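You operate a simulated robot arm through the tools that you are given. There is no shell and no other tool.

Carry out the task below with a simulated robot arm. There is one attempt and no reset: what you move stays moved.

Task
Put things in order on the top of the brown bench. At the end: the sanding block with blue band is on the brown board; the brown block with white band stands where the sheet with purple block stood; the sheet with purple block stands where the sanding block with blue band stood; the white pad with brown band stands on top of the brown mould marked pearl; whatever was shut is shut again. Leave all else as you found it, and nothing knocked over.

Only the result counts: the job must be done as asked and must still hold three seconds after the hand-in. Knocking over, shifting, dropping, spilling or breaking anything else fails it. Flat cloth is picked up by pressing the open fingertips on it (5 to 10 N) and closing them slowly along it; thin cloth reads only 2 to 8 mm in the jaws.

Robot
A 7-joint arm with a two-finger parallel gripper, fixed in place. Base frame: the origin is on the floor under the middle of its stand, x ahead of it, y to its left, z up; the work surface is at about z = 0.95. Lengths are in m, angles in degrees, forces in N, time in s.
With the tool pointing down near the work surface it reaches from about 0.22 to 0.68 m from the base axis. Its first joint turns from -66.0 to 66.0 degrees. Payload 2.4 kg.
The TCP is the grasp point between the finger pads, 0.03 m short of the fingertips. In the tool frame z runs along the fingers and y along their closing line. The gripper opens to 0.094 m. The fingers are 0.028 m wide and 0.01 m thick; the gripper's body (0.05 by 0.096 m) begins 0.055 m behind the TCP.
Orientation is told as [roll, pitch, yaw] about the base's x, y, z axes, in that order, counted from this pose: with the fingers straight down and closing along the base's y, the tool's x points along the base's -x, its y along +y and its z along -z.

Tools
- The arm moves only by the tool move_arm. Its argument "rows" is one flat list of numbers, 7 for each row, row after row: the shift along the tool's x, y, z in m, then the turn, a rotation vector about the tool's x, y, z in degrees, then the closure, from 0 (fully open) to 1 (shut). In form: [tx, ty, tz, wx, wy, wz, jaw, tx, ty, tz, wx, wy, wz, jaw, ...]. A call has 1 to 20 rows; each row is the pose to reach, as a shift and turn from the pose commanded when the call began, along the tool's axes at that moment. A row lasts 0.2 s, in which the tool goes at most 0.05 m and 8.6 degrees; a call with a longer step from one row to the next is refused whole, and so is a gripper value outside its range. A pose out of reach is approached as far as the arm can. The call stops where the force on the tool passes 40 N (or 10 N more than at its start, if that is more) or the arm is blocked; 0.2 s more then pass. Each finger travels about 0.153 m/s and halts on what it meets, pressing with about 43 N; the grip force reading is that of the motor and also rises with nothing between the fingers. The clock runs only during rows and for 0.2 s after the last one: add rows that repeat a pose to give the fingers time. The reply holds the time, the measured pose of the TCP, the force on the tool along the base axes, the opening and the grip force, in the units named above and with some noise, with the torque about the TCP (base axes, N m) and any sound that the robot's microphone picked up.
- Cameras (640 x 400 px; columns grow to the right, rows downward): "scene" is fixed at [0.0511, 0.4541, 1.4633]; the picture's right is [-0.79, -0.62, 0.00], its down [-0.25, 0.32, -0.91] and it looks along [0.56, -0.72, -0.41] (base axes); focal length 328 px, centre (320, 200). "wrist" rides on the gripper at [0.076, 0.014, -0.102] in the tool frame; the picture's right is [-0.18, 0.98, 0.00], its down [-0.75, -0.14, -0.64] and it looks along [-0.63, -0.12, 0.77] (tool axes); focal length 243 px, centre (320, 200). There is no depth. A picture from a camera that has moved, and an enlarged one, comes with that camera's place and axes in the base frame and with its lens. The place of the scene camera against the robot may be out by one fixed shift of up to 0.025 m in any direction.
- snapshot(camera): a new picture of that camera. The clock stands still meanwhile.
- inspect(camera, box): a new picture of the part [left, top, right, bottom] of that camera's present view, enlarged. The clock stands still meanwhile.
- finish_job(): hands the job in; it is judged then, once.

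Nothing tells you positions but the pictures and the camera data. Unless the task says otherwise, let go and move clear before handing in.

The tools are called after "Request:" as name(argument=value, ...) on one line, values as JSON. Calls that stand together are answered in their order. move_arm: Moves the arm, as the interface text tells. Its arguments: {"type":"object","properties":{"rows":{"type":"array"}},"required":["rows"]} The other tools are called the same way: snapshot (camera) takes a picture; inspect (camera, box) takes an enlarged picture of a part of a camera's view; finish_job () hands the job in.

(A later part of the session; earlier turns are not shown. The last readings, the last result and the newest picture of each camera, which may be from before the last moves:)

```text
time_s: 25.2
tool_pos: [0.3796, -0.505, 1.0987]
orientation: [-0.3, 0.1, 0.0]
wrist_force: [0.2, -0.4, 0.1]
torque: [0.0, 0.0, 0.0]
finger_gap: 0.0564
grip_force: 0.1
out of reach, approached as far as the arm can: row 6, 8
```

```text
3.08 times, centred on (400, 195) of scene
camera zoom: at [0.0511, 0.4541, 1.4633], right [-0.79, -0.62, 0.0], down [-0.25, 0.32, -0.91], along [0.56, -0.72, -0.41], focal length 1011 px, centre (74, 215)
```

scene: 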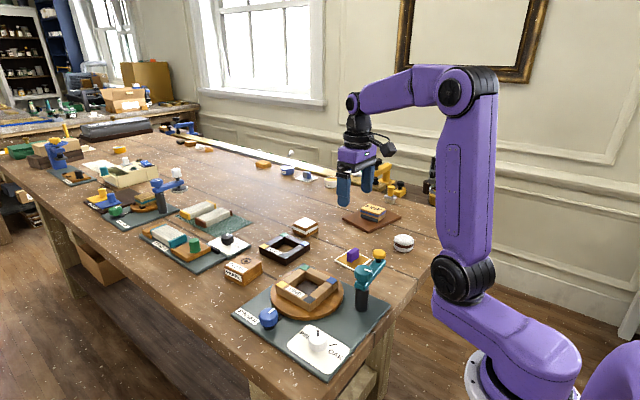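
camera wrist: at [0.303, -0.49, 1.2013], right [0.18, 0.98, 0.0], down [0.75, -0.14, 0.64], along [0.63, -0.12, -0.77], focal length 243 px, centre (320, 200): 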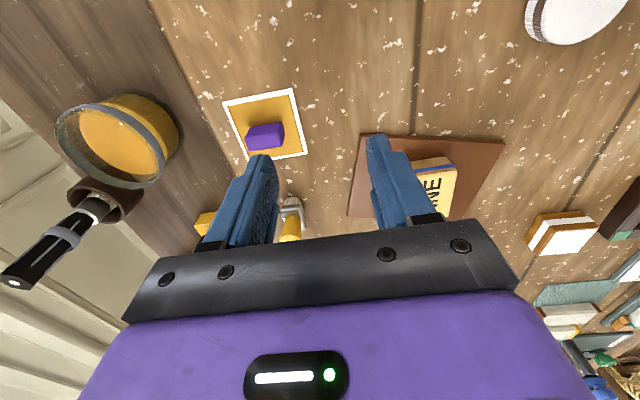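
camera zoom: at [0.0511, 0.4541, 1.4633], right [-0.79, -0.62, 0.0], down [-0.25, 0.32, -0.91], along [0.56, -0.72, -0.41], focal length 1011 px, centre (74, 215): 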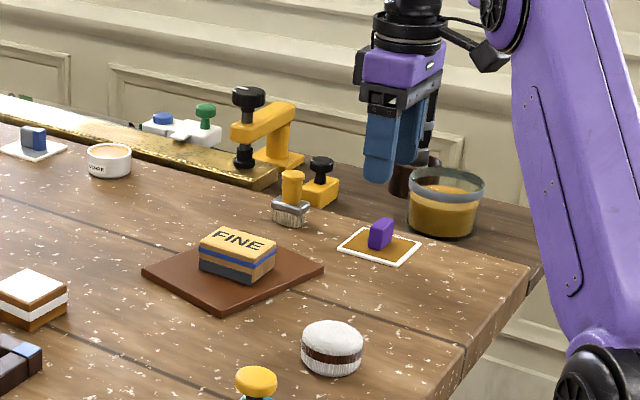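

The sheet now stands at (0.399, -0.564), where the sanding block was. Next is the brown block with white band, near (0.617, -0.2035), so I'll move above it for a closer look.

Request:
move_arm(rows=[-0.01, 0.02, -0.01, 0, 0, 0, 0.3, -0.035, 0.05, -0.02, 0, 0, 0, 0.2, -0.06, 0.085, -0.02, 0, 0, 0, 0.1, -0.085, 0.12, -0.02, 0, 0, 0, 0, -0.11, 0.155, -0.02, 0, 0, 0, 0, -0.135, 0.19, -0.02, 0, 0, 0, 0, -0.16, 0.225, -0.02, 0, 0, 0, 0, -0.185, 0.26, -0.02, 0, 0, 0, 0, -0.205, 0.29, -0.01, 0, 0, 0, 0, -0.22, 0.3015, 0, 0, 0, 0, 0, -0.22, 0.3015, 0, 0, 0, 0, 0])

Request:
snapshot(camera="wrist")

Request:
inspect(camera="wrist", box=[270, 90, 390, 210])

Request:
snapshot(camera="scene")

```text
time_s: 27.6
tool_pos: [0.6, -0.2025, 1.0968]
orientation: [0.0, 0.0, 0.0]
wrist_force: [0.1, 0.0, 0.3]
torque: [-0.02, 0.02, -0.02]
finger_gap: 0.0939
grip_force: 0.1
```

```text
taken
camera wrist: at [0.5227, -0.1887, 1.2016], right [0.18, 0.98, 0.0], down [0.75, -0.14, 0.64], along [0.63, -0.12, -0.77], focal length 243 px, centre (320, 200)
```

wrist: 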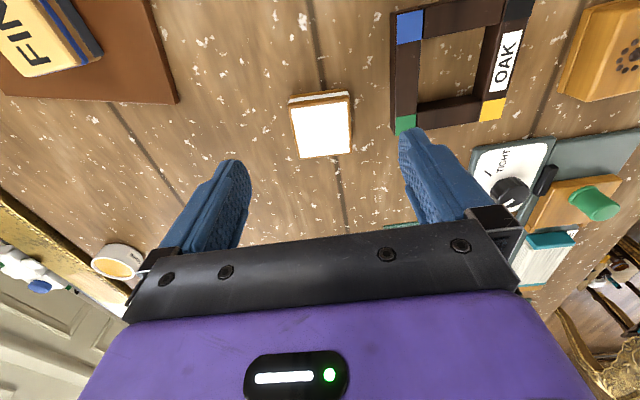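

```text
3.33 times, centred on (330, 150) of wrist
camera zoom: at [0.5227, -0.1887, 1.2016], right [0.18, 0.98, 0.0], down [0.75, -0.14, 0.64], along [0.63, -0.12, -0.77], focal length 809 px, centre (287, 367)
```

zoom: 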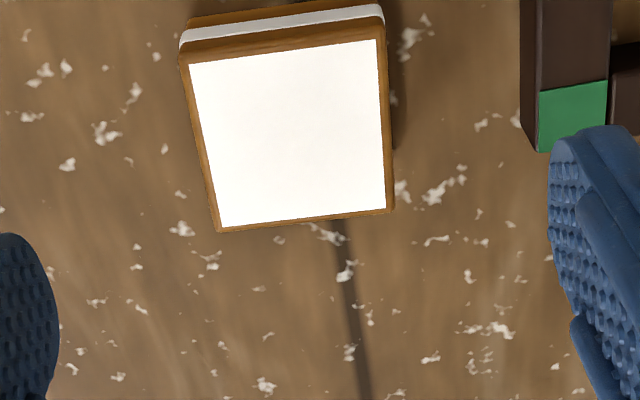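

```text
taken
```

scene: 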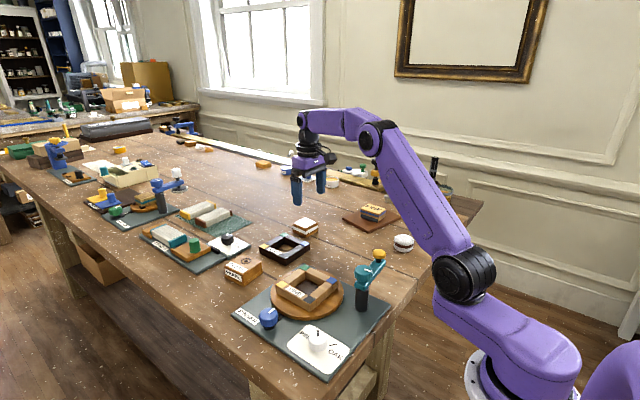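

The block centre is about (0.618, -0.2045), turned about -3° and 55 mm wide, with the OAK frame about 40 mm to its side. I'll come down with a modest opening.

Request:
move_arm(rows=[-0.006, -0.0014, 0.02, 0, 0, 1.5, 0.1, -0.0185, -0.0014, 0.045, 0, 0, 3, 0.2, -0.0185, -0.0014, 0.0625, 0, 0, 3, 0.2, -0.0185, -0.0014, 0.0625, 0, 0, 3, 0.2])

Request:
snapshot(camera="wrist")

Request:
inspect(camera="scene", box=[250, 170, 370, 280])

```text
time_s: 28.6
tool_pos: [0.6181, -0.2061, 1.0359]
orientation: [0.1, 0.0, -3.0]
wrist_force: [0.1, -0.9, 0.5]
torque: [-0.02, 0.01, -0.02]
finger_gap: 0.0756
grip_force: 0.2
```

```text
taken
camera wrist: at [0.5418, -0.1864, 1.1393], right [0.24, 0.97, 0.0], down [0.74, -0.18, 0.64], along [0.62, -0.15, -0.77], focal length 243 px, centre (320, 200)
```

wrist: 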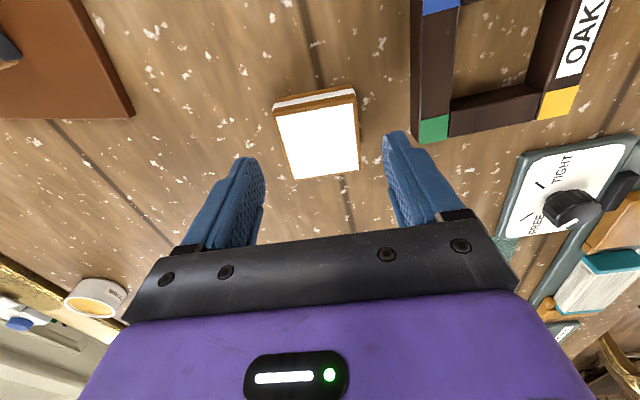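

```text
3.64 times, centred on (310, 225) of scene
camera zoom: at [0.0511, 0.4541, 1.4633], right [-0.79, -0.62, 0.0], down [-0.25, 0.32, -0.91], along [0.56, -0.72, -0.41], focal length 1194 px, centre (356, 109)
```

zoom: 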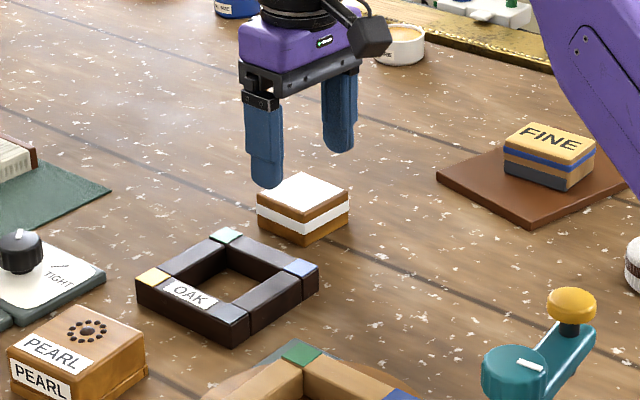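

Request:
move_arm(rows=[0, 0, 0.02, 0, 0, 0, 0.2, 0, 0, 0.038, 0, 0, 0, 0.2, 0, 0, 0.049, 0, 0, 0, 0.2, 0, 0, 0.049, 0, 0, 0, 0.26, 0, 0, 0.049, 0, 0, 0, 0.32, 0, 0, 0.049, 0, 0, 0, 0.38, 0, 0, 0.049, 0, 0, 0, 0.44, 0, 0, 0.049, 0, 0, 0, 0.5, 0, 0, 0.049, 0, 0, 0, 0.55, 0, 0, 0.049, 0, 0, 0, 0.55])

Request:
inspect(camera="scene", box=[250, 170, 370, 280])

Request:
snapshot(camera="wrist")

```text
time_s: 30.8
tool_pos: [0.6184, -0.2055, 0.9877]
orientation: [0.0, 0.0, -3.0]
wrist_force: [0.7, 0.5, 5.7]
torque: [-0.12, 0.04, -0.01]
finger_gap: 0.0547
grip_force: 43.8
```

```text
3.64 times, centred on (310, 225) of scene
camera zoom: at [0.051, 0.4541, 1.4633], right [-0.79, -0.62, 0.0], down [-0.25, 0.32, -0.91], along [0.56, -0.72, -0.41], focal length 1194 px, centre (356, 109)
```

zoom: 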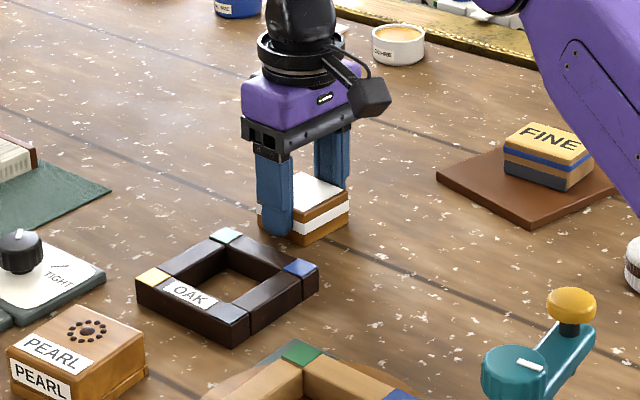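

```text
taken
camera wrist: at [0.5421, -0.1867, 1.0907], right [0.24, 0.97, 0.0], down [0.74, -0.18, 0.64], along [0.62, -0.15, -0.77], focal length 243 px, centre (320, 200)
```

wrist: 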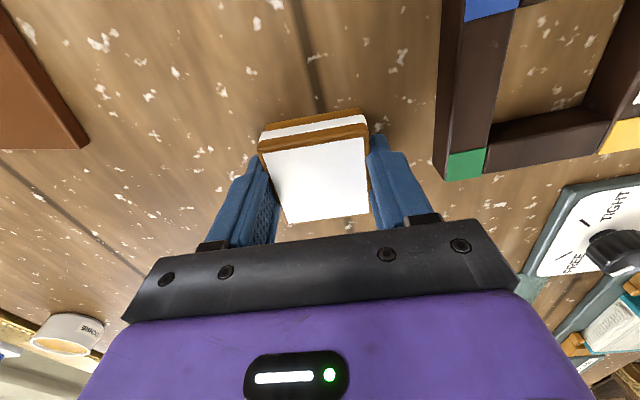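

The block is gripped at 55 mm. I'll lift it and carry it to the spot where the sheet stood, (0.419, -0.1645).

Request:
move_arm(rows=[0, 0, -0.015, 0, 0, 0, 0.55, 0, 0, -0.035, 0, 0, 0, 0.55, 0.02, 0.002, -0.06, 0, 0, 0, 0.55, 0.06, 0.008, -0.07, 0, 0, 0, 0.55, 0.105, 0.015, -0.07, 0, 0, 0, 0.55, 0.15, 0.022, -0.07, 0, 0, 0, 0.55, 0.185, 0.028, -0.07, 0, 0, 0, 0.55, 0.2009, 0.0305, -0.07, 0, 0, 0, 0.55, 0.2009, 0.0305, -0.045, 0, 0, 0, 0.55, 0.2009, 0.0305, -0.045, 0, 0, 0, 0.55])

Request:
snapshot(camera="wrist")

Request:
inspect(camera="scene", box=[290, 180, 430, 310])

```text
time_s: 33.0
tool_pos: [0.4187, -0.1629, 1.0312]
orientation: [0.1, 0.1, -3.0]
wrist_force: [-0.3, 0.4, -1.1]
torque: [0.01, 0.02, 0.0]
finger_gap: 0.0548
grip_force: 42.8
```

```text
taken
camera wrist: at [0.3425, -0.1455, 1.1352], right [0.24, 0.97, 0.0], down [0.74, -0.18, 0.64], along [0.62, -0.15, -0.77], focal length 243 px, centre (320, 200)
```

wrist: 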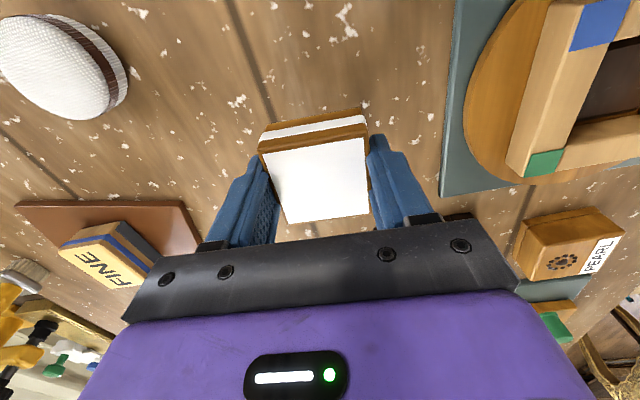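

```text
3.08 times, centred on (360, 245) of scene
camera zoom: at [0.0511, 0.4541, 1.4633], right [-0.79, -0.62, 0.0], down [-0.25, 0.32, -0.91], along [0.56, -0.72, -0.41], focal length 1011 px, centre (197, 62)
```

zoom: 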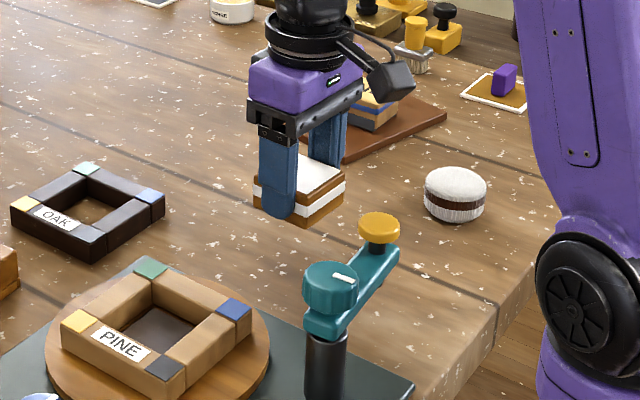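

Request:
move_arm(rows=[0, 0, 0.02, 0, 0, 0, 0.55, 0, 0, 0.035, 0, 0, 0, 0.55, 0, 0, 0.042, 0, 0, 0, 0.55, 0, 0, 0.044, 0, 0, 0, 0.55, 0, 0, 0.044, 0, 0, 0, 0.55])

Request:
inspect(camera="scene", box=[310, 210, 410, 290])

```text
time_s: 34.2
tool_pos: [0.4178, -0.1644, 0.9855]
orientation: [0.0, 0.0, -3.1]
wrist_force: [-0.3, 0.1, -0.8]
torque: [-0.02, 0.03, 0.01]
finger_gap: 0.0549
grip_force: 43.4
```

```text
5.00 times, centred on (360, 250) of scene
camera zoom: at [0.0511, 0.4541, 1.4633], right [-0.79, -0.62, 0.0], down [-0.25, 0.32, -0.91], along [0.56, -0.72, -0.41], focal length 1642 px, centre (120, -50)
```

zoom: 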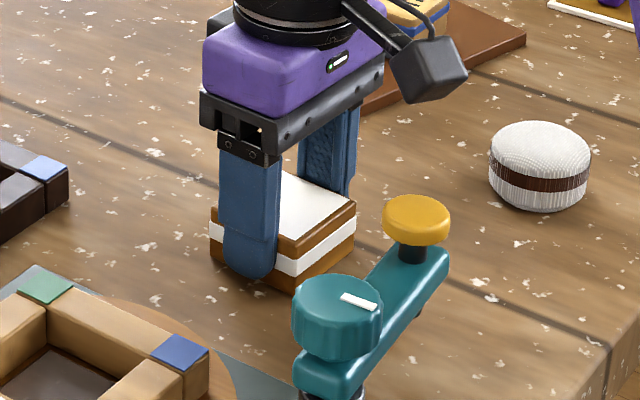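

Request:
move_arm(rows=[0, 0, 0.001, 0, 0, 0, 0.55, 0, 0, 0.0015, 0, 0, 0, 0.55, 0, 0, 0.0015, 0, 0, 0, 0.55])

```text
time_s: 35.0
tool_pos: [0.4182, -0.1636, 0.9874]
orientation: [-0.1, -0.2, -3.0]
wrist_force: [-3.5, 2.1, 25.3]
torque: [0.15, 0.26, 0.01]
finger_gap: 0.0547
grip_force: 43.2
```

It is firmly down, so I'll release it and rise straight up.

Request:
move_arm(rows=[0, 0, -0.0008, 0, 0, 0, 0.45, 0, 0, -0.0008, 0, 0, 0, 0.35, 0, 0, -0.0008, 0, 0, 0, 0.25, 0, 0, -0.0008, 0, 0, 0, 0.2, 0, 0, -0.0008, 0, 0, 0, 0.2, 0, 0, -0.02, 0, 0, 0, 0.2, 0, 0, -0.05, 0, 0, 0, 0.2, 0, 0, -0.09, 0, 0, 0, 0.2, 0, 0, -0.13, 0, 0, -3, 0.1, 0, 0, -0.15, 0, 0, -3, 0])

Request:
snapshot(camera="wrist")

Request:
snapshot(camera="scene")

Request:
inspect(camera="wrist", box=[380, 100, 620, 260])

Request:
inspect(camera="wrist", box=[100, 0, 220, 80])

```text
time_s: 37.2
tool_pos: [0.4176, -0.1637, 1.1373]
orientation: [0.0, 0.1, 0.0]
wrist_force: [-0.6, -0.1, 0.9]
torque: [0.01, -0.02, 0.01]
finger_gap: 0.0942
grip_force: 0.0
```

```text
taken
camera wrist: at [0.3413, -0.1496, 1.2406], right [0.18, 0.98, 0.0], down [0.75, -0.14, 0.64], along [0.63, -0.12, -0.77], focal length 243 px, centre (320, 200)
```

wrist: 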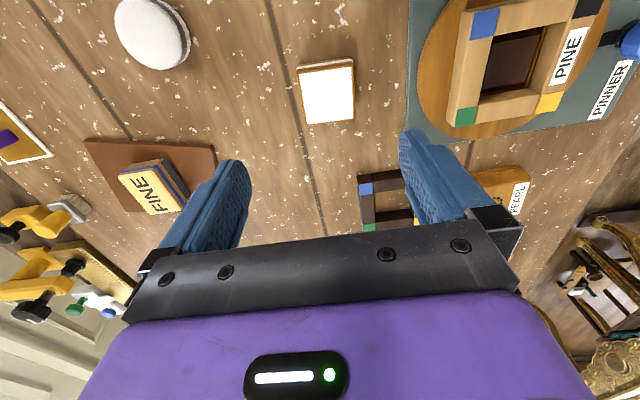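

```text
taken
```

scene: 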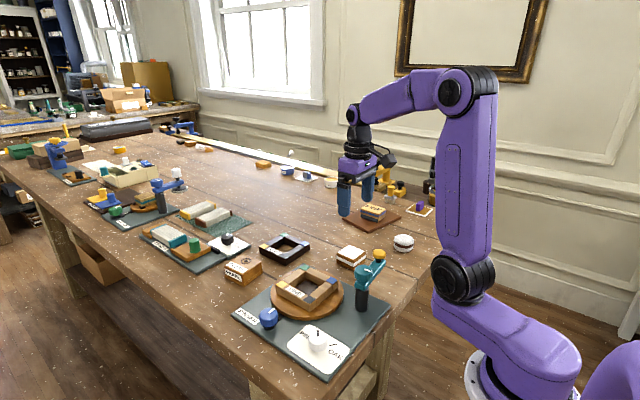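

```text
2.50 times, centred on (500, 180) of wrist
camera zoom: at [0.3413, -0.1496, 1.2406], right [0.18, 0.98, 0.0], down [0.75, -0.14, 0.64], along [0.63, -0.12, -0.77], focal length 606 px, centre (-130, 250)
```

zoom: 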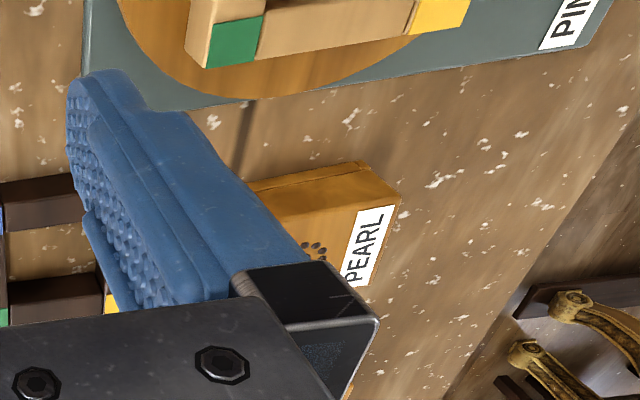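

```text
5.00 times, centred on (160, 40) of wrist
camera zoom: at [0.3413, -0.1496, 1.2406], right [0.18, 0.98, 0.0], down [0.75, -0.14, 0.64], along [0.63, -0.12, -0.77], focal length 1213 px, centre (1120, 1000)
```

zoom: 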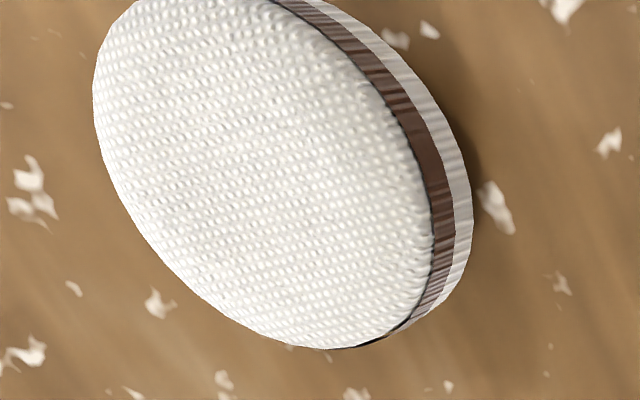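

The white-band block stands at the sheet's old spot. I'll check its exact place, then look at the pad and the PEARL mould.

Request:
inspect(camera="wrist", box=[280, 40, 380, 140])

```text
4.00 times, centred on (330, 90) of wrist
camera zoom: at [0.3413, -0.1496, 1.2406], right [0.18, 0.98, 0.0], down [0.75, -0.14, 0.64], along [0.63, -0.12, -0.77], focal length 970 px, centre (280, 640)
```

zoom: 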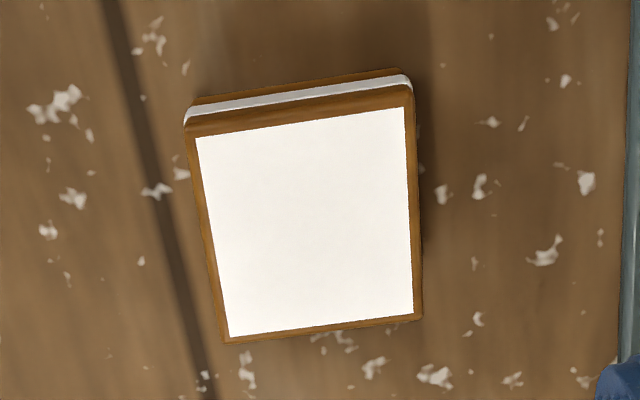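

By my estimate the block settled at y ≈ -0.156, about 8 mm off the wanted -0.1645. I'll go down over it again, check from close up, and re-place it if needed.

Request:
move_arm(rows=[0, 0.004, 0.03, 0, 0, 1.5, 0.1, 0, 0.008, 0.07, 0, 0, 3, 0.2, 0, 0.008, 0.1, 0, 0, 3, 0.2, 0, 0.008, 0.1, 0, 0, 3, 0.2])

Request:
snapshot(camera="wrist")

Request:
inspect(camera="wrist", box=[250, 70, 390, 190])

```text
time_s: 38.2
tool_pos: [0.4168, -0.1553, 1.0363]
orientation: [0.0, 0.0, -3.0]
wrist_force: [0.3, 0.1, -0.2]
torque: [0.02, 0.0, 0.02]
finger_gap: 0.0751
grip_force: 0.2
```

```text
taken
camera wrist: at [0.3419, -0.1372, 1.1398], right [0.24, 0.97, 0.0], down [0.75, -0.18, 0.64], along [0.62, -0.15, -0.77], focal length 243 px, centre (320, 200)
```

wrist: 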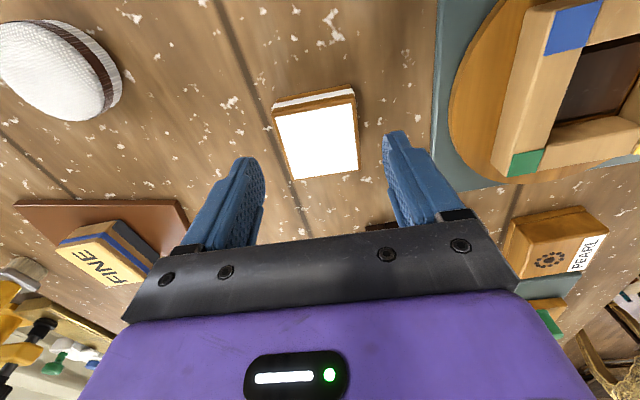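

```text
3.33 times, centred on (320, 130) of wrist
camera zoom: at [0.3419, -0.1372, 1.1398], right [0.24, 0.97, 0.0], down [0.75, -0.18, 0.64], along [0.62, -0.15, -0.77], focal length 809 px, centre (320, 433)
```

zoom: 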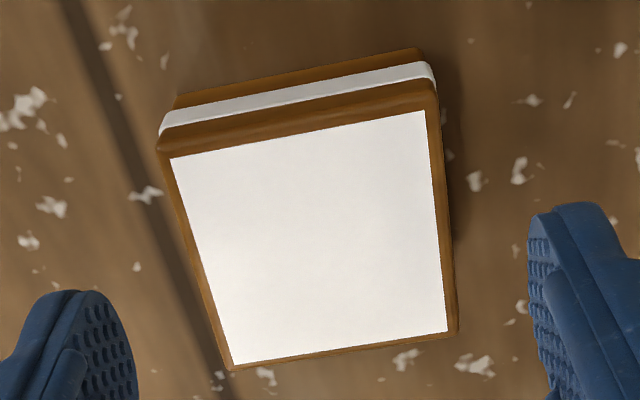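

A close look confirms the block centre at y ≈ -0.1555, so it slid 9 mm when released. I'll grip it again, lift a few millimetres, shift it, and set it down more gently.

Request:
move_arm(rows=[0, 0, 0.02, 0, 0, 0, 0.2, 0, 0, 0.038, 0, 0, 0, 0.2, 0, 0, 0.048, 0, 0, 0, 0.2, 0, 0, 0.048, 0, 0, 0, 0.26, 0, 0, 0.048, 0, 0, 0, 0.32, 0, 0, 0.048, 0, 0, 0, 0.38, 0, 0, 0.048, 0, 0, 0, 0.43, 0, 0, 0.048, 0, 0, 0, 0.46, 0, 0, 0.048, 0, 0, 0, 0.5, 0, 0, 0.048, 0, 0, 0, 0.5])

Request:
inspect(camera="wrist", box=[220, 80, 420, 240])

```text
time_s: 40.4
tool_pos: [0.4179, -0.1555, 0.9884]
orientation: [0.0, -0.1, -3.0]
wrist_force: [0.0, -1.1, 0.1]
torque: [-0.03, -0.01, 0.0]
finger_gap: 0.0548
grip_force: 43.1
```

```text
2.50 times, centred on (320, 160) of wrist
camera zoom: at [0.3428, -0.1376, 1.0919], right [0.24, 0.97, 0.0], down [0.75, -0.18, 0.64], along [0.62, -0.15, -0.77], focal length 606 px, centre (320, 300)
```

zoom: 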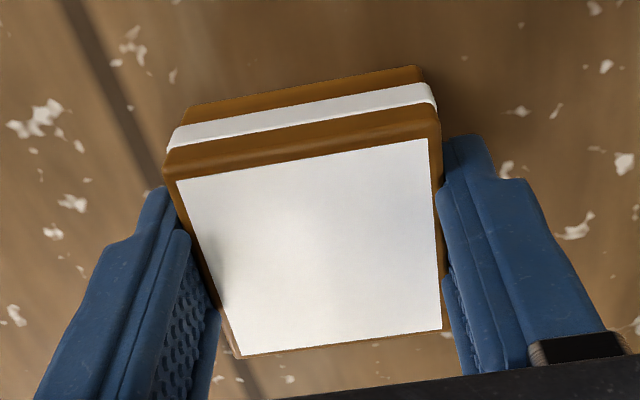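

Request:
move_arm(rows=[0, 0, -0.006, 0, 0, 0, 0.5, -0.0005, -0.004, -0.006, 0, 0, 0, 0.5, -0.001, -0.009, -0.006, 0, 0, 0, 0.5, -0.001, -0.009, -0.003, 0, 0, 0, 0.5, -0.001, -0.009, -0.0005, 0, 0, 0, 0.5, -0.001, -0.009, 0, 0, 0, 0, 0.5, -0.001, -0.009, 0, 0, 0, 0, 0.5])

Request:
inspect(camera="wrist", box=[220, 80, 420, 240])

```text
time_s: 42.0
tool_pos: [0.418, -0.1641, 0.9888]
orientation: [0.0, -0.1, -2.9]
wrist_force: [0.8, -1.4, 1.2]
torque: [-0.01, 0.04, 0.01]
finger_gap: 0.0547
grip_force: 42.7
```

```text
2.50 times, centred on (320, 160) of wrist
camera zoom: at [0.3429, -0.1466, 1.0918], right [0.24, 0.97, 0.0], down [0.74, -0.18, 0.64], along [0.62, -0.15, -0.77], focal length 606 px, centre (320, 300)
```

zoom: 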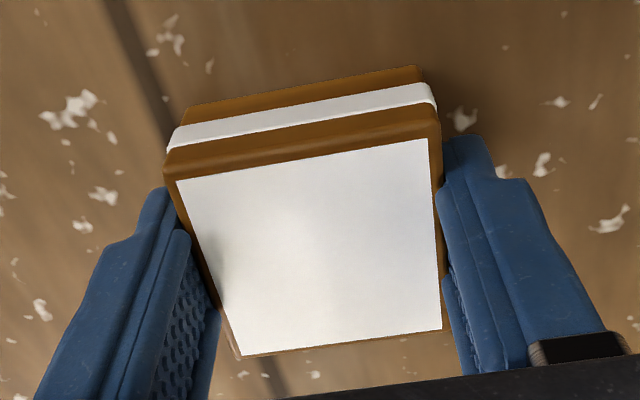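

Request:
move_arm(rows=[0, 0, 0.0003, 0, 0, 0, 0.43, 0, 0, 0.0003, 0, 0, 0, 0.41, 0, 0, 0.0003, 0, 0, 0, 0.4, 0, 0, 0.0003, 0, 0, 0, 0.38, 0, 0, 0.0003, 0, 0, 0, 0.35, 0, 0, 0.0003, 0, 0, 0, 0.31, 0, 0, 0.0003, 0, 0, 0, 0.27, 0, 0, 0.0003, 0, 0, 0, 0.23, 0, 0, 0.0003, 0, 0, 0, 0.2, 0, 0, 0, 0, 0, 0, 0.2])

Request:
inspect(camera="wrist", box=[220, 80, 420, 240])

```text
time_s: 44.2
tool_pos: [0.4195, -0.1643, 0.9882]
orientation: [0.0, 0.0, -3.0]
wrist_force: [0.2, 0.1, 0.3]
torque: [-0.03, 0.03, -0.02]
finger_gap: 0.0753
grip_force: 0.1
```

```text
2.50 times, centred on (320, 160) of wrist
camera zoom: at [0.3429, -0.1466, 1.0918], right [0.24, 0.97, 0.0], down [0.75, -0.18, 0.64], along [0.62, -0.15, -0.77], focal length 606 px, centre (320, 300)
```

zoom: 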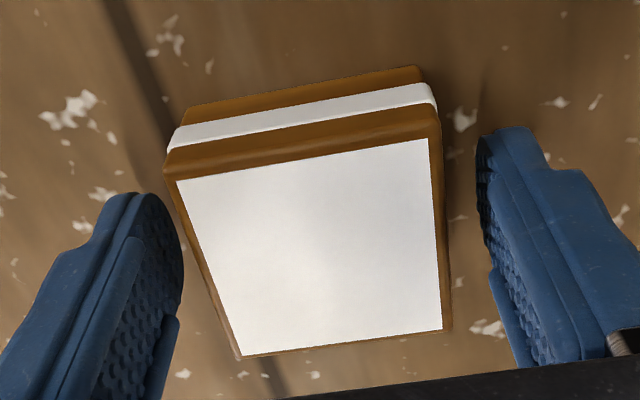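

It came free without moving. I'll rise straight up, without turning, and look again.

Request:
move_arm(rows=[0, 0, -0.015, 0, 0, 0, 0.2, 0, 0, -0.035, 0, 0, 0, 0.2, 0, 0, -0.06, 0, 0, 0, 0.2, 0, 0, -0.1, 0, 0, 0, 0.2, 0, 0, -0.14, 0, 0, 0, 0.2, 0, 0, -0.15, 0, 0, 0, 0.2])

Request:
snapshot(camera="wrist")

Request:
inspect(camera="wrist", box=[280, 40, 380, 140])

```text
time_s: 45.6
tool_pos: [0.4186, -0.1631, 1.1388]
orientation: [0.0, 0.0, -3.0]
wrist_force: [-0.2, 0.3, 1.0]
torque: [0.01, -0.02, -0.01]
finger_gap: 0.0752
grip_force: 0.1
```

```text
taken
camera wrist: at [0.3432, -0.146, 1.2422], right [0.24, 0.97, 0.0], down [0.75, -0.18, 0.64], along [0.62, -0.15, -0.77], focal length 243 px, centre (320, 200)
```

wrist: 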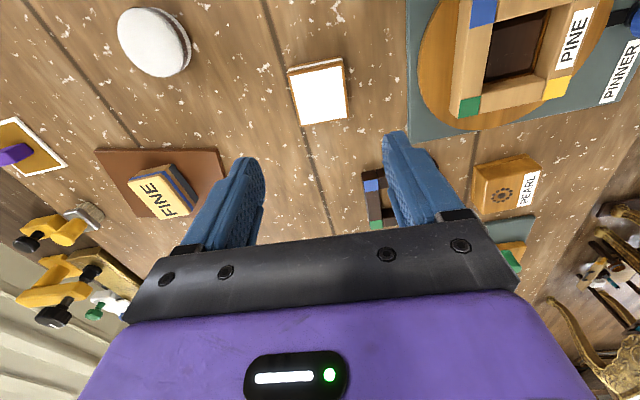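

```text
4.00 times, centred on (330, 90) of wrist
camera zoom: at [0.3432, -0.146, 1.2422], right [0.24, 0.97, 0.0], down [0.75, -0.18, 0.64], along [0.62, -0.15, -0.77], focal length 970 px, centre (280, 640)
```

zoom: 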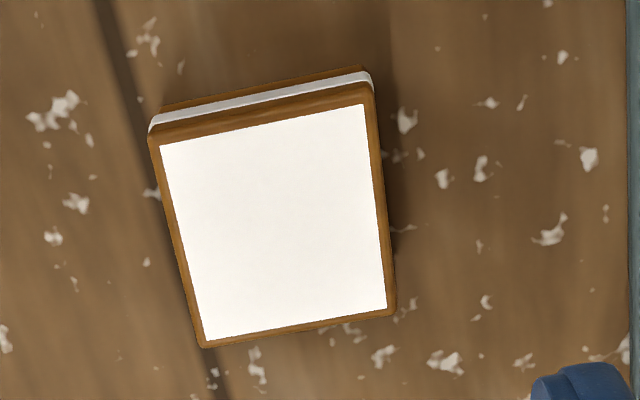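

The white-band block now stands at (0.419, -0.1645), the sheet's old spot. Next is the white pad with brown band, so I'll move above it, near (0.34, -0.30).

Request:
move_arm(rows=[0.015, -0.035, 0, 0, 0, 0, 0.1, 0.03, -0.07, 0, 0, 0, -1, 0, 0.045, -0.105, 0, 0, 0, -2, 0, 0.0663, -0.1406, 0, 0, 0, -3, 0, 0.0663, -0.1406, 0.02, 0, 0, -3, 0, 0.0663, -0.1406, 0.02, 0, 0, -3, 0])

Request:
snapshot(camera="wrist")

Request:
inspect(camera="wrist", box=[260, 30, 380, 150])

Request:
inspect(camera="scene", box=[380, 220, 430, 260])

Request:
inspect(camera="scene", box=[210, 240, 280, 300])

```text
time_s: 47.0
tool_pos: [0.3446, -0.3023, 1.1176]
orientation: [-0.1, 0.0, 0.1]
wrist_force: [-0.7, -0.5, 0.4]
torque: [0.0, -0.01, -0.02]
finger_gap: 0.0941
grip_force: 0.0
```

```text
taken
camera wrist: at [0.2681, -0.2878, 1.221], right [0.18, 0.98, 0.0], down [0.75, -0.14, 0.64], along [0.63, -0.12, -0.77], focal length 243 px, centre (320, 200)
```

wrist: 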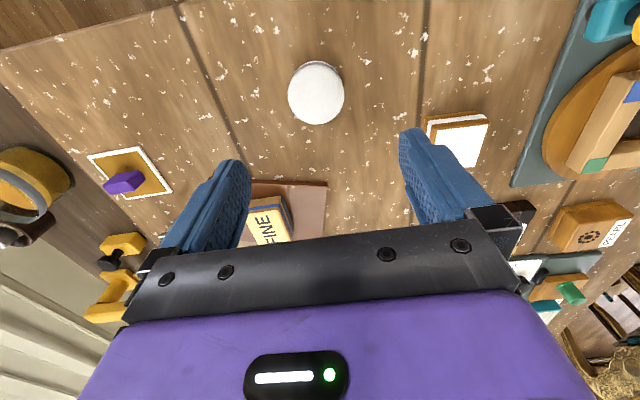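

```text
3.33 times, centred on (320, 90) of wrist
camera zoom: at [0.2681, -0.2878, 1.221], right [0.18, 0.98, 0.0], down [0.75, -0.14, 0.64], along [0.63, -0.12, -0.77], focal length 809 px, centre (320, 567)
```

zoom: 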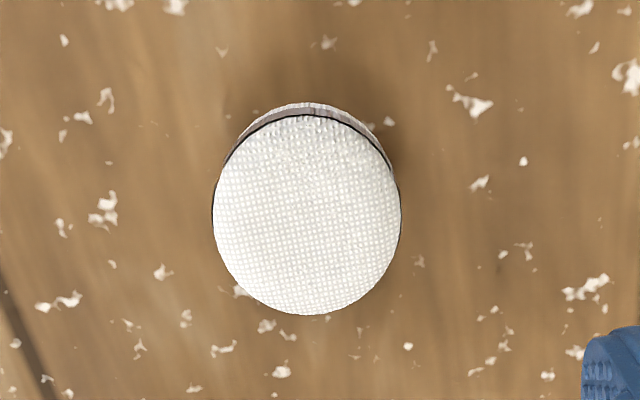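

```text
10.00 times, centred on (405, 240) of scene
camera zoom: at [0.0511, 0.4541, 1.4633], right [-0.79, -0.62, 0.0], down [-0.25, 0.32, -0.91], along [0.56, -0.72, -0.41], focal length 3285 px, centre (-530, -200)
```

zoom: 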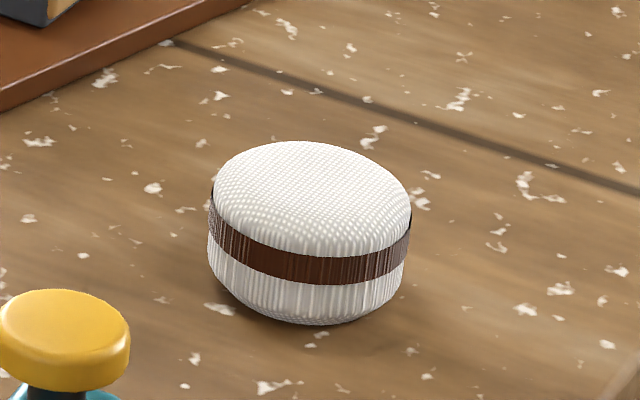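

```text
6.67 times, centred on (245, 270) of scene
camera zoom: at [0.0511, 0.4541, 1.4633], right [-0.79, -0.62, 0.0], down [-0.25, 0.32, -0.91], along [0.56, -0.72, -0.41], focal length 2190 px, centre (820, -267)
```

zoom: 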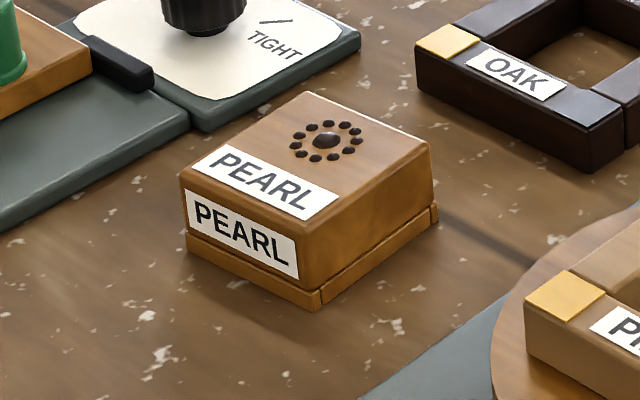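

The pad centre is about (0.338, -0.3046), its diameter about 55 mm and its height about 28 mm. I'll come down over it and check that it is centred.

Request:
move_arm(rows=[0.0066, -0.0023, 0.03, 0, 0, 0, 0.1, 0.0066, -0.0023, 0.06, 0, 0, 0, 0.2, 0.0066, -0.0023, 0.083, 0, 0, 0, 0.2, 0.0066, -0.0023, 0.083, 0, 0, 0, 0.2])

Request:
snapshot(camera="wrist")

Request:
inspect(camera="wrist", box=[240, 70, 400, 210])

Request:
inspect(camera="scene", box=[340, 190, 460, 290])

```text
time_s: 48.0
tool_pos: [0.3378, -0.304, 1.0338]
orientation: [0.0, 0.0, 0.0]
wrist_force: [0.2, 0.5, 0.2]
torque: [0.01, -0.01, -0.04]
finger_gap: 0.0753
grip_force: 0.1
```

```text
taken
camera wrist: at [0.2616, -0.2898, 1.1378], right [0.18, 0.98, 0.0], down [0.75, -0.14, 0.64], along [0.63, -0.12, -0.77], focal length 243 px, centre (320, 200)
```

wrist: 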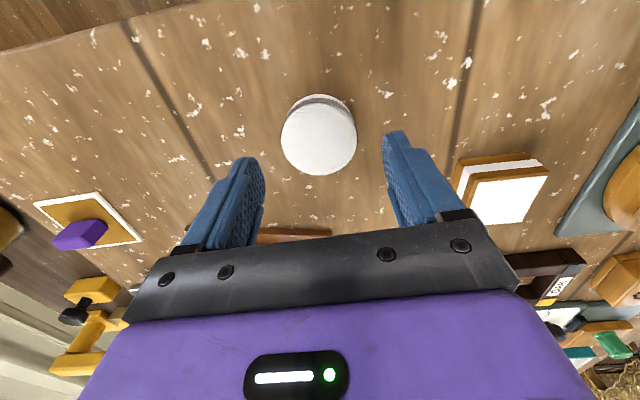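

```text
2.86 times, centred on (320, 140) of wrist
camera zoom: at [0.2616, -0.2898, 1.1378], right [0.18, 0.98, 0.0], down [0.75, -0.14, 0.64], along [0.63, -0.12, -0.77], focal length 693 px, centre (320, 371)
```

zoom: 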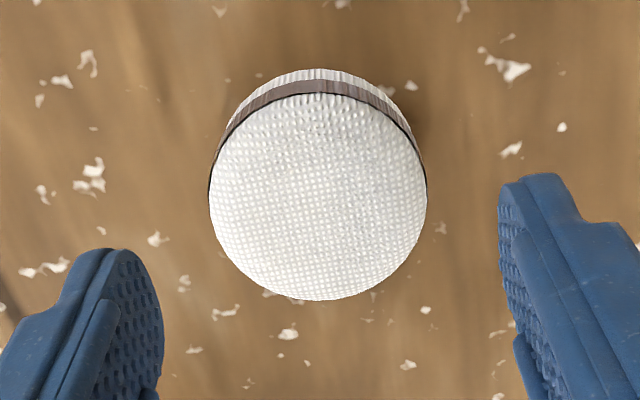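

```text
4.00 times, centred on (400, 240) of scene
camera zoom: at [0.0511, 0.4541, 1.4633], right [-0.79, -0.62, 0.0], down [-0.25, 0.32, -0.91], along [0.56, -0.72, -0.41], focal length 1314 px, centre (0, 40)
```

zoom: 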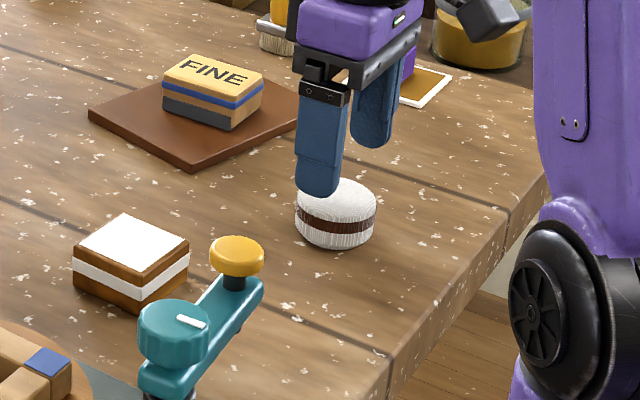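

Request:
move_arm(rows=[-0.002, 0, 0.02, 0, 0, 0, 0.2, -0.002, 0, 0.038, 0, 0, 0, 0.2, -0.002, 0, 0.047, 0, 0, 0, 0.2, -0.002, 0, 0.047, 0, 0, 0, 0.26, -0.002, 0, 0.047, 0, 0, 0, 0.32, -0.002, 0, 0.047, 0, 0, 0, 0.37, -0.002, 0, 0.047, 0, 0, 0, 0.41, -0.002, 0, 0.047, 0, 0, 0, 0.45, -0.002, 0, 0.047, 0, 0, 0, 0.5, -0.002, 0, 0.047, 0, 0, 0, 0.5])

Request:
inspect(camera="wrist", box=[220, 80, 420, 240])

Request:
inspect(camera="scene", box=[360, 200, 440, 270])

```text
time_s: 50.2
tool_pos: [0.3399, -0.3037, 0.9875]
orientation: [0.0, -0.1, 0.0]
wrist_force: [1.1, -0.5, -0.4]
torque: [0.01, 0.0, 0.01]
finger_gap: 0.0523
grip_force: 42.9
```

```text
2.50 times, centred on (320, 160) of wrist
camera zoom: at [0.2635, -0.2898, 1.0913], right [0.18, 0.98, 0.0], down [0.75, -0.14, 0.64], along [0.63, -0.12, -0.77], focal length 606 px, centre (320, 300)
```

zoom: 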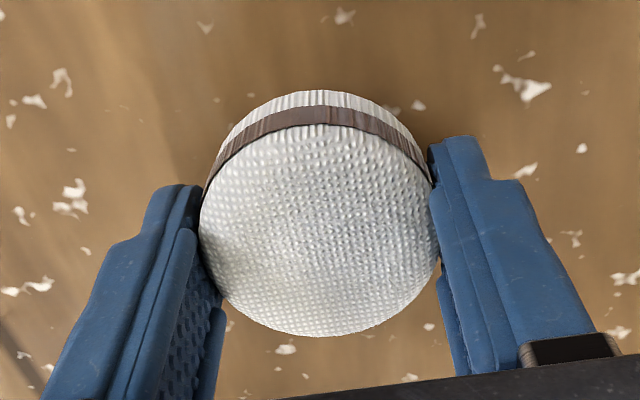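

```text
5.71 times, centred on (400, 235) of scene
camera zoom: at [0.0511, 0.4541, 1.4633], right [-0.79, -0.62, 0.0], down [-0.25, 0.32, -0.91], along [0.56, -0.72, -0.41], focal length 1877 px, centre (-137, 0)
```

zoom: 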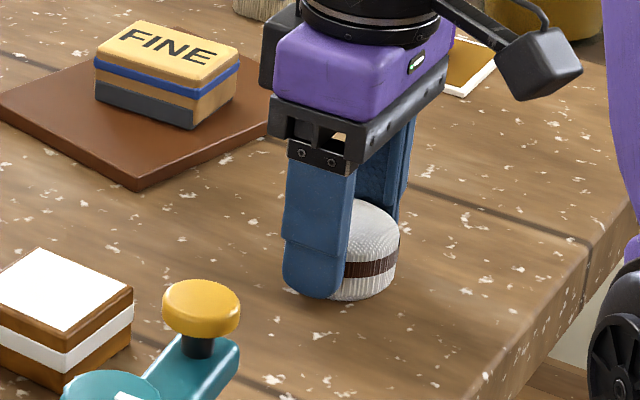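

The pad is held at 52 mm. I'll lift it high and carry it towards the PEARL mould, stopping short to look at the mould.

Request:
move_arm(rows=[0, 0, -0.015, 0, 0, 0, 0.5, 0, 0, -0.04, 0, 0, 0, 0.5, 0, 0, -0.08, 0, 0, 0, 0.5, 0, 0, -0.12, 0, 0, 0, 0.5, -0.02, 0.03, -0.145, 0, 0, 0, 0.5, -0.045, 0.07, -0.145, 0, 0, 0, 0.5, -0.07, 0.11, -0.145, 0, 0, 0, 0.5, -0.095, 0.15, -0.145, 0, 0, 0, 0.5, -0.12, 0.19, -0.145, 0, 0, 0, 0.5, -0.145, 0.23, -0.145, 0, 0, 0, 0.5, -0.16, 0.254, -0.145, 0, 0, 0, 0.5, -0.16, 0.254, -0.145, 0, 0, 0, 0.5])

Request:
snapshot(camera="wrist")

Request:
snapshot(camera="scene")

```text
time_s: 52.8
tool_pos: [0.5007, -0.049, 1.1333]
orientation: [0.0, 0.0, -0.1]
wrist_force: [0.3, -0.5, 0.5]
torque: [-0.01, -0.01, -0.03]
finger_gap: 0.0523
grip_force: 43.0
```

```text
taken
camera wrist: at [0.4235, -0.0351, 1.2365], right [0.18, 0.98, 0.0], down [0.75, -0.14, 0.64], along [0.63, -0.12, -0.77], focal length 243 px, centre (320, 200)
```

wrist: 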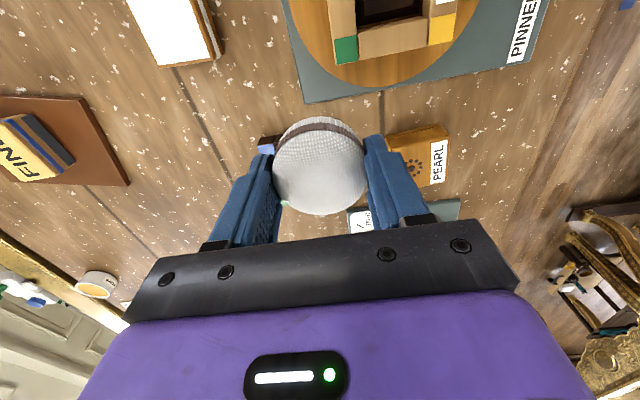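

```text
taken
```

scene: 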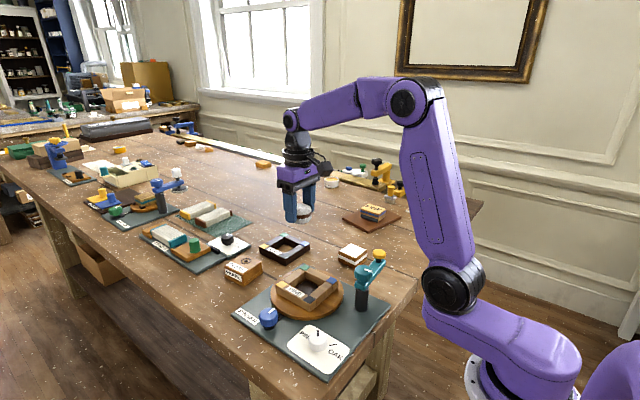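

Request:
move_arm(rows=[-0.04, -0.004, 0, 0, 0, 0, 0.5, -0.08, -0.008, 0, 0, 0, 0, 0.5, -0.1, -0.01, 0, 0, 0, 0, 0.5, -0.1, -0.01, 0, 0, 0, 0, 0.5])

Request:
snapshot(camera="wrist")

Request:
inspect(camera="wrist", box=[360, 20, 480, 120])

```text
time_s: 53.8
tool_pos: [0.6004, -0.059, 1.1335]
orientation: [0.0, 0.1, 0.0]
wrist_force: [0.2, -0.5, -0.8]
torque: [-0.02, -0.02, -0.02]
finger_gap: 0.0523
grip_force: 43.4
```

```text
taken
camera wrist: at [0.5241, -0.0453, 1.2371], right [0.18, 0.98, 0.0], down [0.75, -0.14, 0.64], along [0.63, -0.12, -0.77], focal length 243 px, centre (320, 200)
```

wrist: 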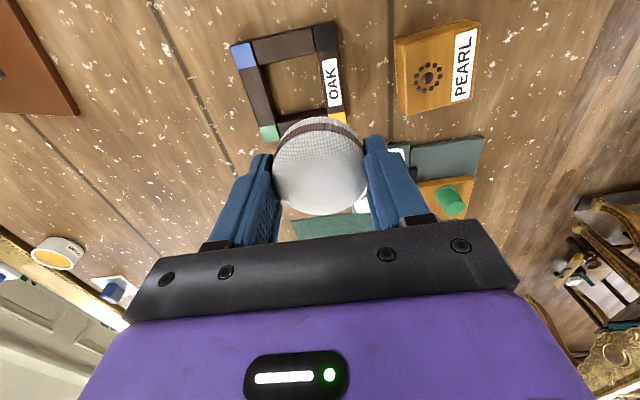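

```text
4.00 times, centred on (420, 70) of wrist
camera zoom: at [0.5241, -0.0453, 1.2371], right [0.18, 0.98, 0.0], down [0.75, -0.14, 0.64], along [0.63, -0.12, -0.77], focal length 970 px, centre (-80, 720)
```

zoom: 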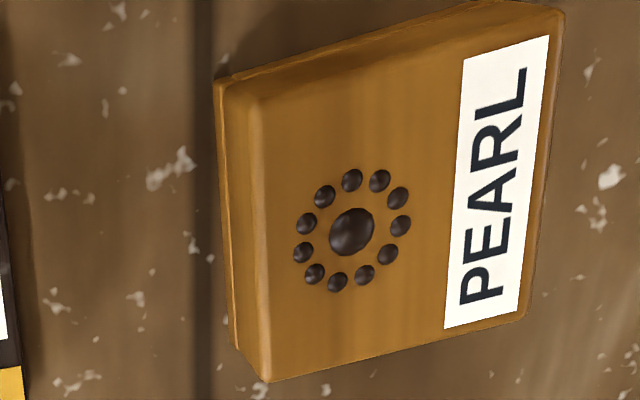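

The PEARL mould's top is about 62 × 65 mm, centred near (0.599, 0.0555) at a height of about 0.985. I'll bring the pad over its middle and lower it to just above.

Request:
move_arm(rows=[0, 0.04, 0, 0, 0, 0, 0.5, 0.0005, 0.08, 0, 0, 0, 0, 0.5, 0.001, 0.1115, 0, 0, 0, 0, 0.5, 0.001, 0.1115, 0.03, 0, 0, 0, 0.5, 0.001, 0.1115, 0.06, 0, 0, 0, 0.5, 0.001, 0.1115, 0.085, 0, 0, 0, 0.5, 0.001, 0.1115, 0.085, 0, 0, 0, 0.5])

Request:
snapshot(camera="wrist")

Request:
inspect(camera="scene", box=[190, 210, 300, 300])

Request:
inspect(camera="wrist", box=[230, 80, 410, 240])

```text
time_s: 55.4
tool_pos: [0.5992, 0.0512, 1.0473]
orientation: [0.0, -0.1, 0.0]
wrist_force: [0.3, 0.4, 0.0]
torque: [0.03, 0.03, 0.03]
finger_gap: 0.0523
grip_force: 43.6
```

```text
taken
camera wrist: at [0.5224, 0.0659, 1.1518], right [0.18, 0.98, 0.0], down [0.75, -0.14, 0.64], along [0.63, -0.12, -0.77], focal length 243 px, centre (320, 200)
```

wrist: 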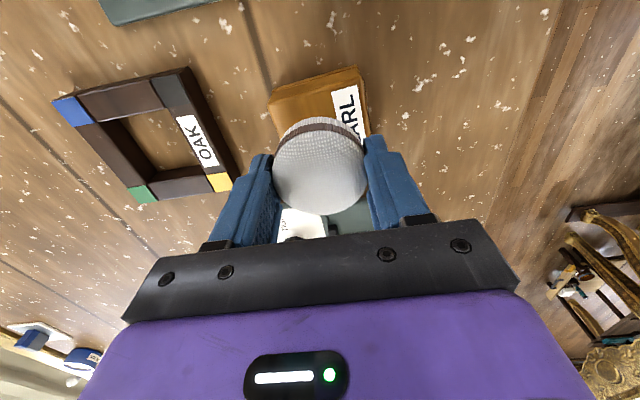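

```text
4.44 times, centred on (245, 255) of scene
camera zoom: at [0.0511, 0.4541, 1.4633], right [-0.79, -0.62, 0.0], down [-0.25, 0.32, -0.91], along [0.56, -0.72, -0.41], focal length 1460 px, centre (653, -44)
```

zoom: 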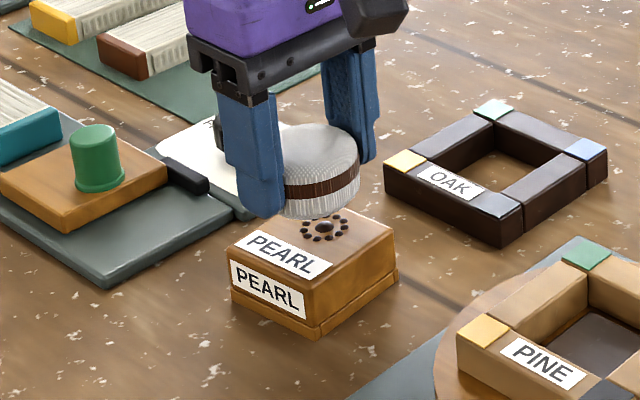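

```text
2.50 times, centred on (320, 160) of wrist
camera zoom: at [0.5224, 0.0659, 1.1518], right [0.18, 0.98, 0.0], down [0.75, -0.14, 0.64], along [0.63, -0.12, -0.77], focal length 606 px, centre (320, 300)
```

zoom: 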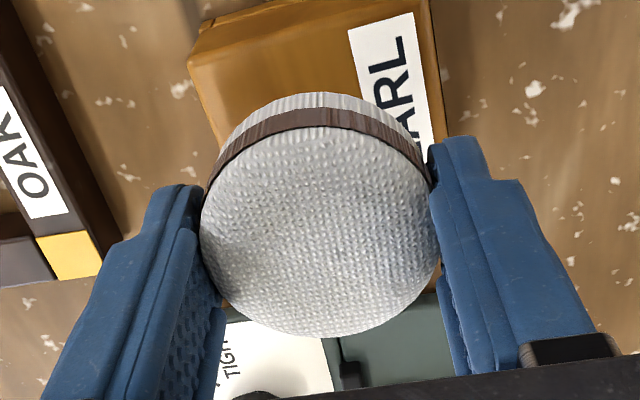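

The pad is well centred over the mould. I'll lower it gently until it touches.

Request:
move_arm(rows=[0, 0, 0.01, 0, 0, 0, 0.5, 0, 0, 0.019, 0, 0, 0, 0.5, 0, 0, 0.021, 0, 0, 0, 0.5, 0, 0, 0.021, 0, 0, 0, 0.5])

Request:
inspect(camera="scene", box=[205, 220, 285, 295])

```text
time_s: 56.4
tool_pos: [0.5985, 0.0508, 1.027]
orientation: [0.0, 0.0, 0.0]
wrist_force: [-0.4, -0.1, -0.7]
torque: [-0.04, 0.0, 0.01]
finger_gap: 0.0523
grip_force: 43.0
```

```text
5.33 times, centred on (245, 258) of scene
camera zoom: at [0.0511, 0.4541, 1.4633], right [-0.79, -0.62, 0.0], down [-0.25, 0.32, -0.91], along [0.56, -0.72, -0.41], focal length 1752 px, centre (720, -107)
```

zoom: 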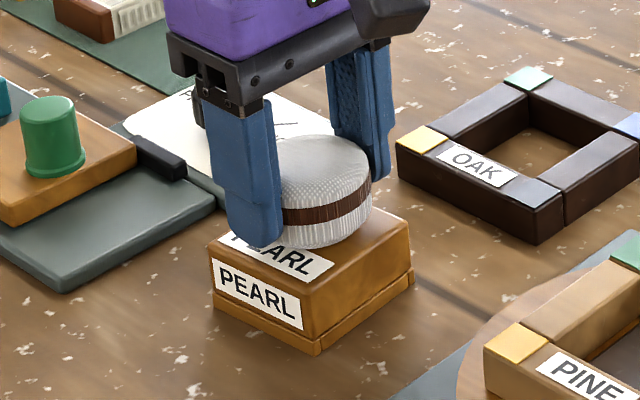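

Request:
move_arm(rows=[0, 0.003, 0, 0, 0, 0, 0.5, 0, 0.003, 0.0015, 0, 0, 0, 0.5, 0, 0.003, 0.003, 0, 0, 0, 0.5, 0, 0.003, 0.003, 0, 0, 0, 0.5])

```text
time_s: 57.4
tool_pos: [0.5996, 0.0539, 1.0236]
orientation: [-0.1, 0.0, 0.0]
wrist_force: [-0.3, 0.8, -0.4]
torque: [-0.02, 0.0, 0.01]
finger_gap: 0.0523
grip_force: 43.4
```

Request:
move_arm(rows=[0, 0, 0.001, 0, 0, 0, 0.5, 0, 0, 0.0015, 0, 0, 0, 0.5, 0, 0, 0.0015, 0, 0, 0, 0.5])

Request:
inspect(camera="scene", box=[205, 220, 285, 295])

```text
time_s: 58.2
tool_pos: [0.599, 0.0541, 1.0221]
orientation: [0.0, 0.0, 0.0]
wrist_force: [-3.4, -0.3, 12.2]
torque: [-0.01, 0.09, -0.03]
finger_gap: 0.0523
grip_force: 42.5
```

```text
5.33 times, centred on (245, 258) of scene
camera zoom: at [0.0508, 0.454, 1.4633], right [-0.79, -0.62, 0.0], down [-0.25, 0.32, -0.91], along [0.56, -0.72, -0.41], focal length 1752 px, centre (720, -107)
```

zoom: 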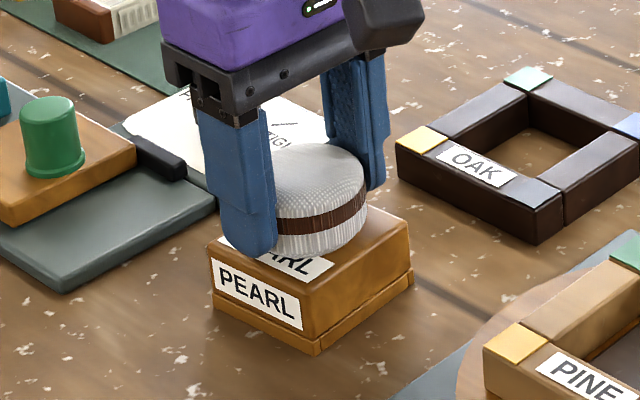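

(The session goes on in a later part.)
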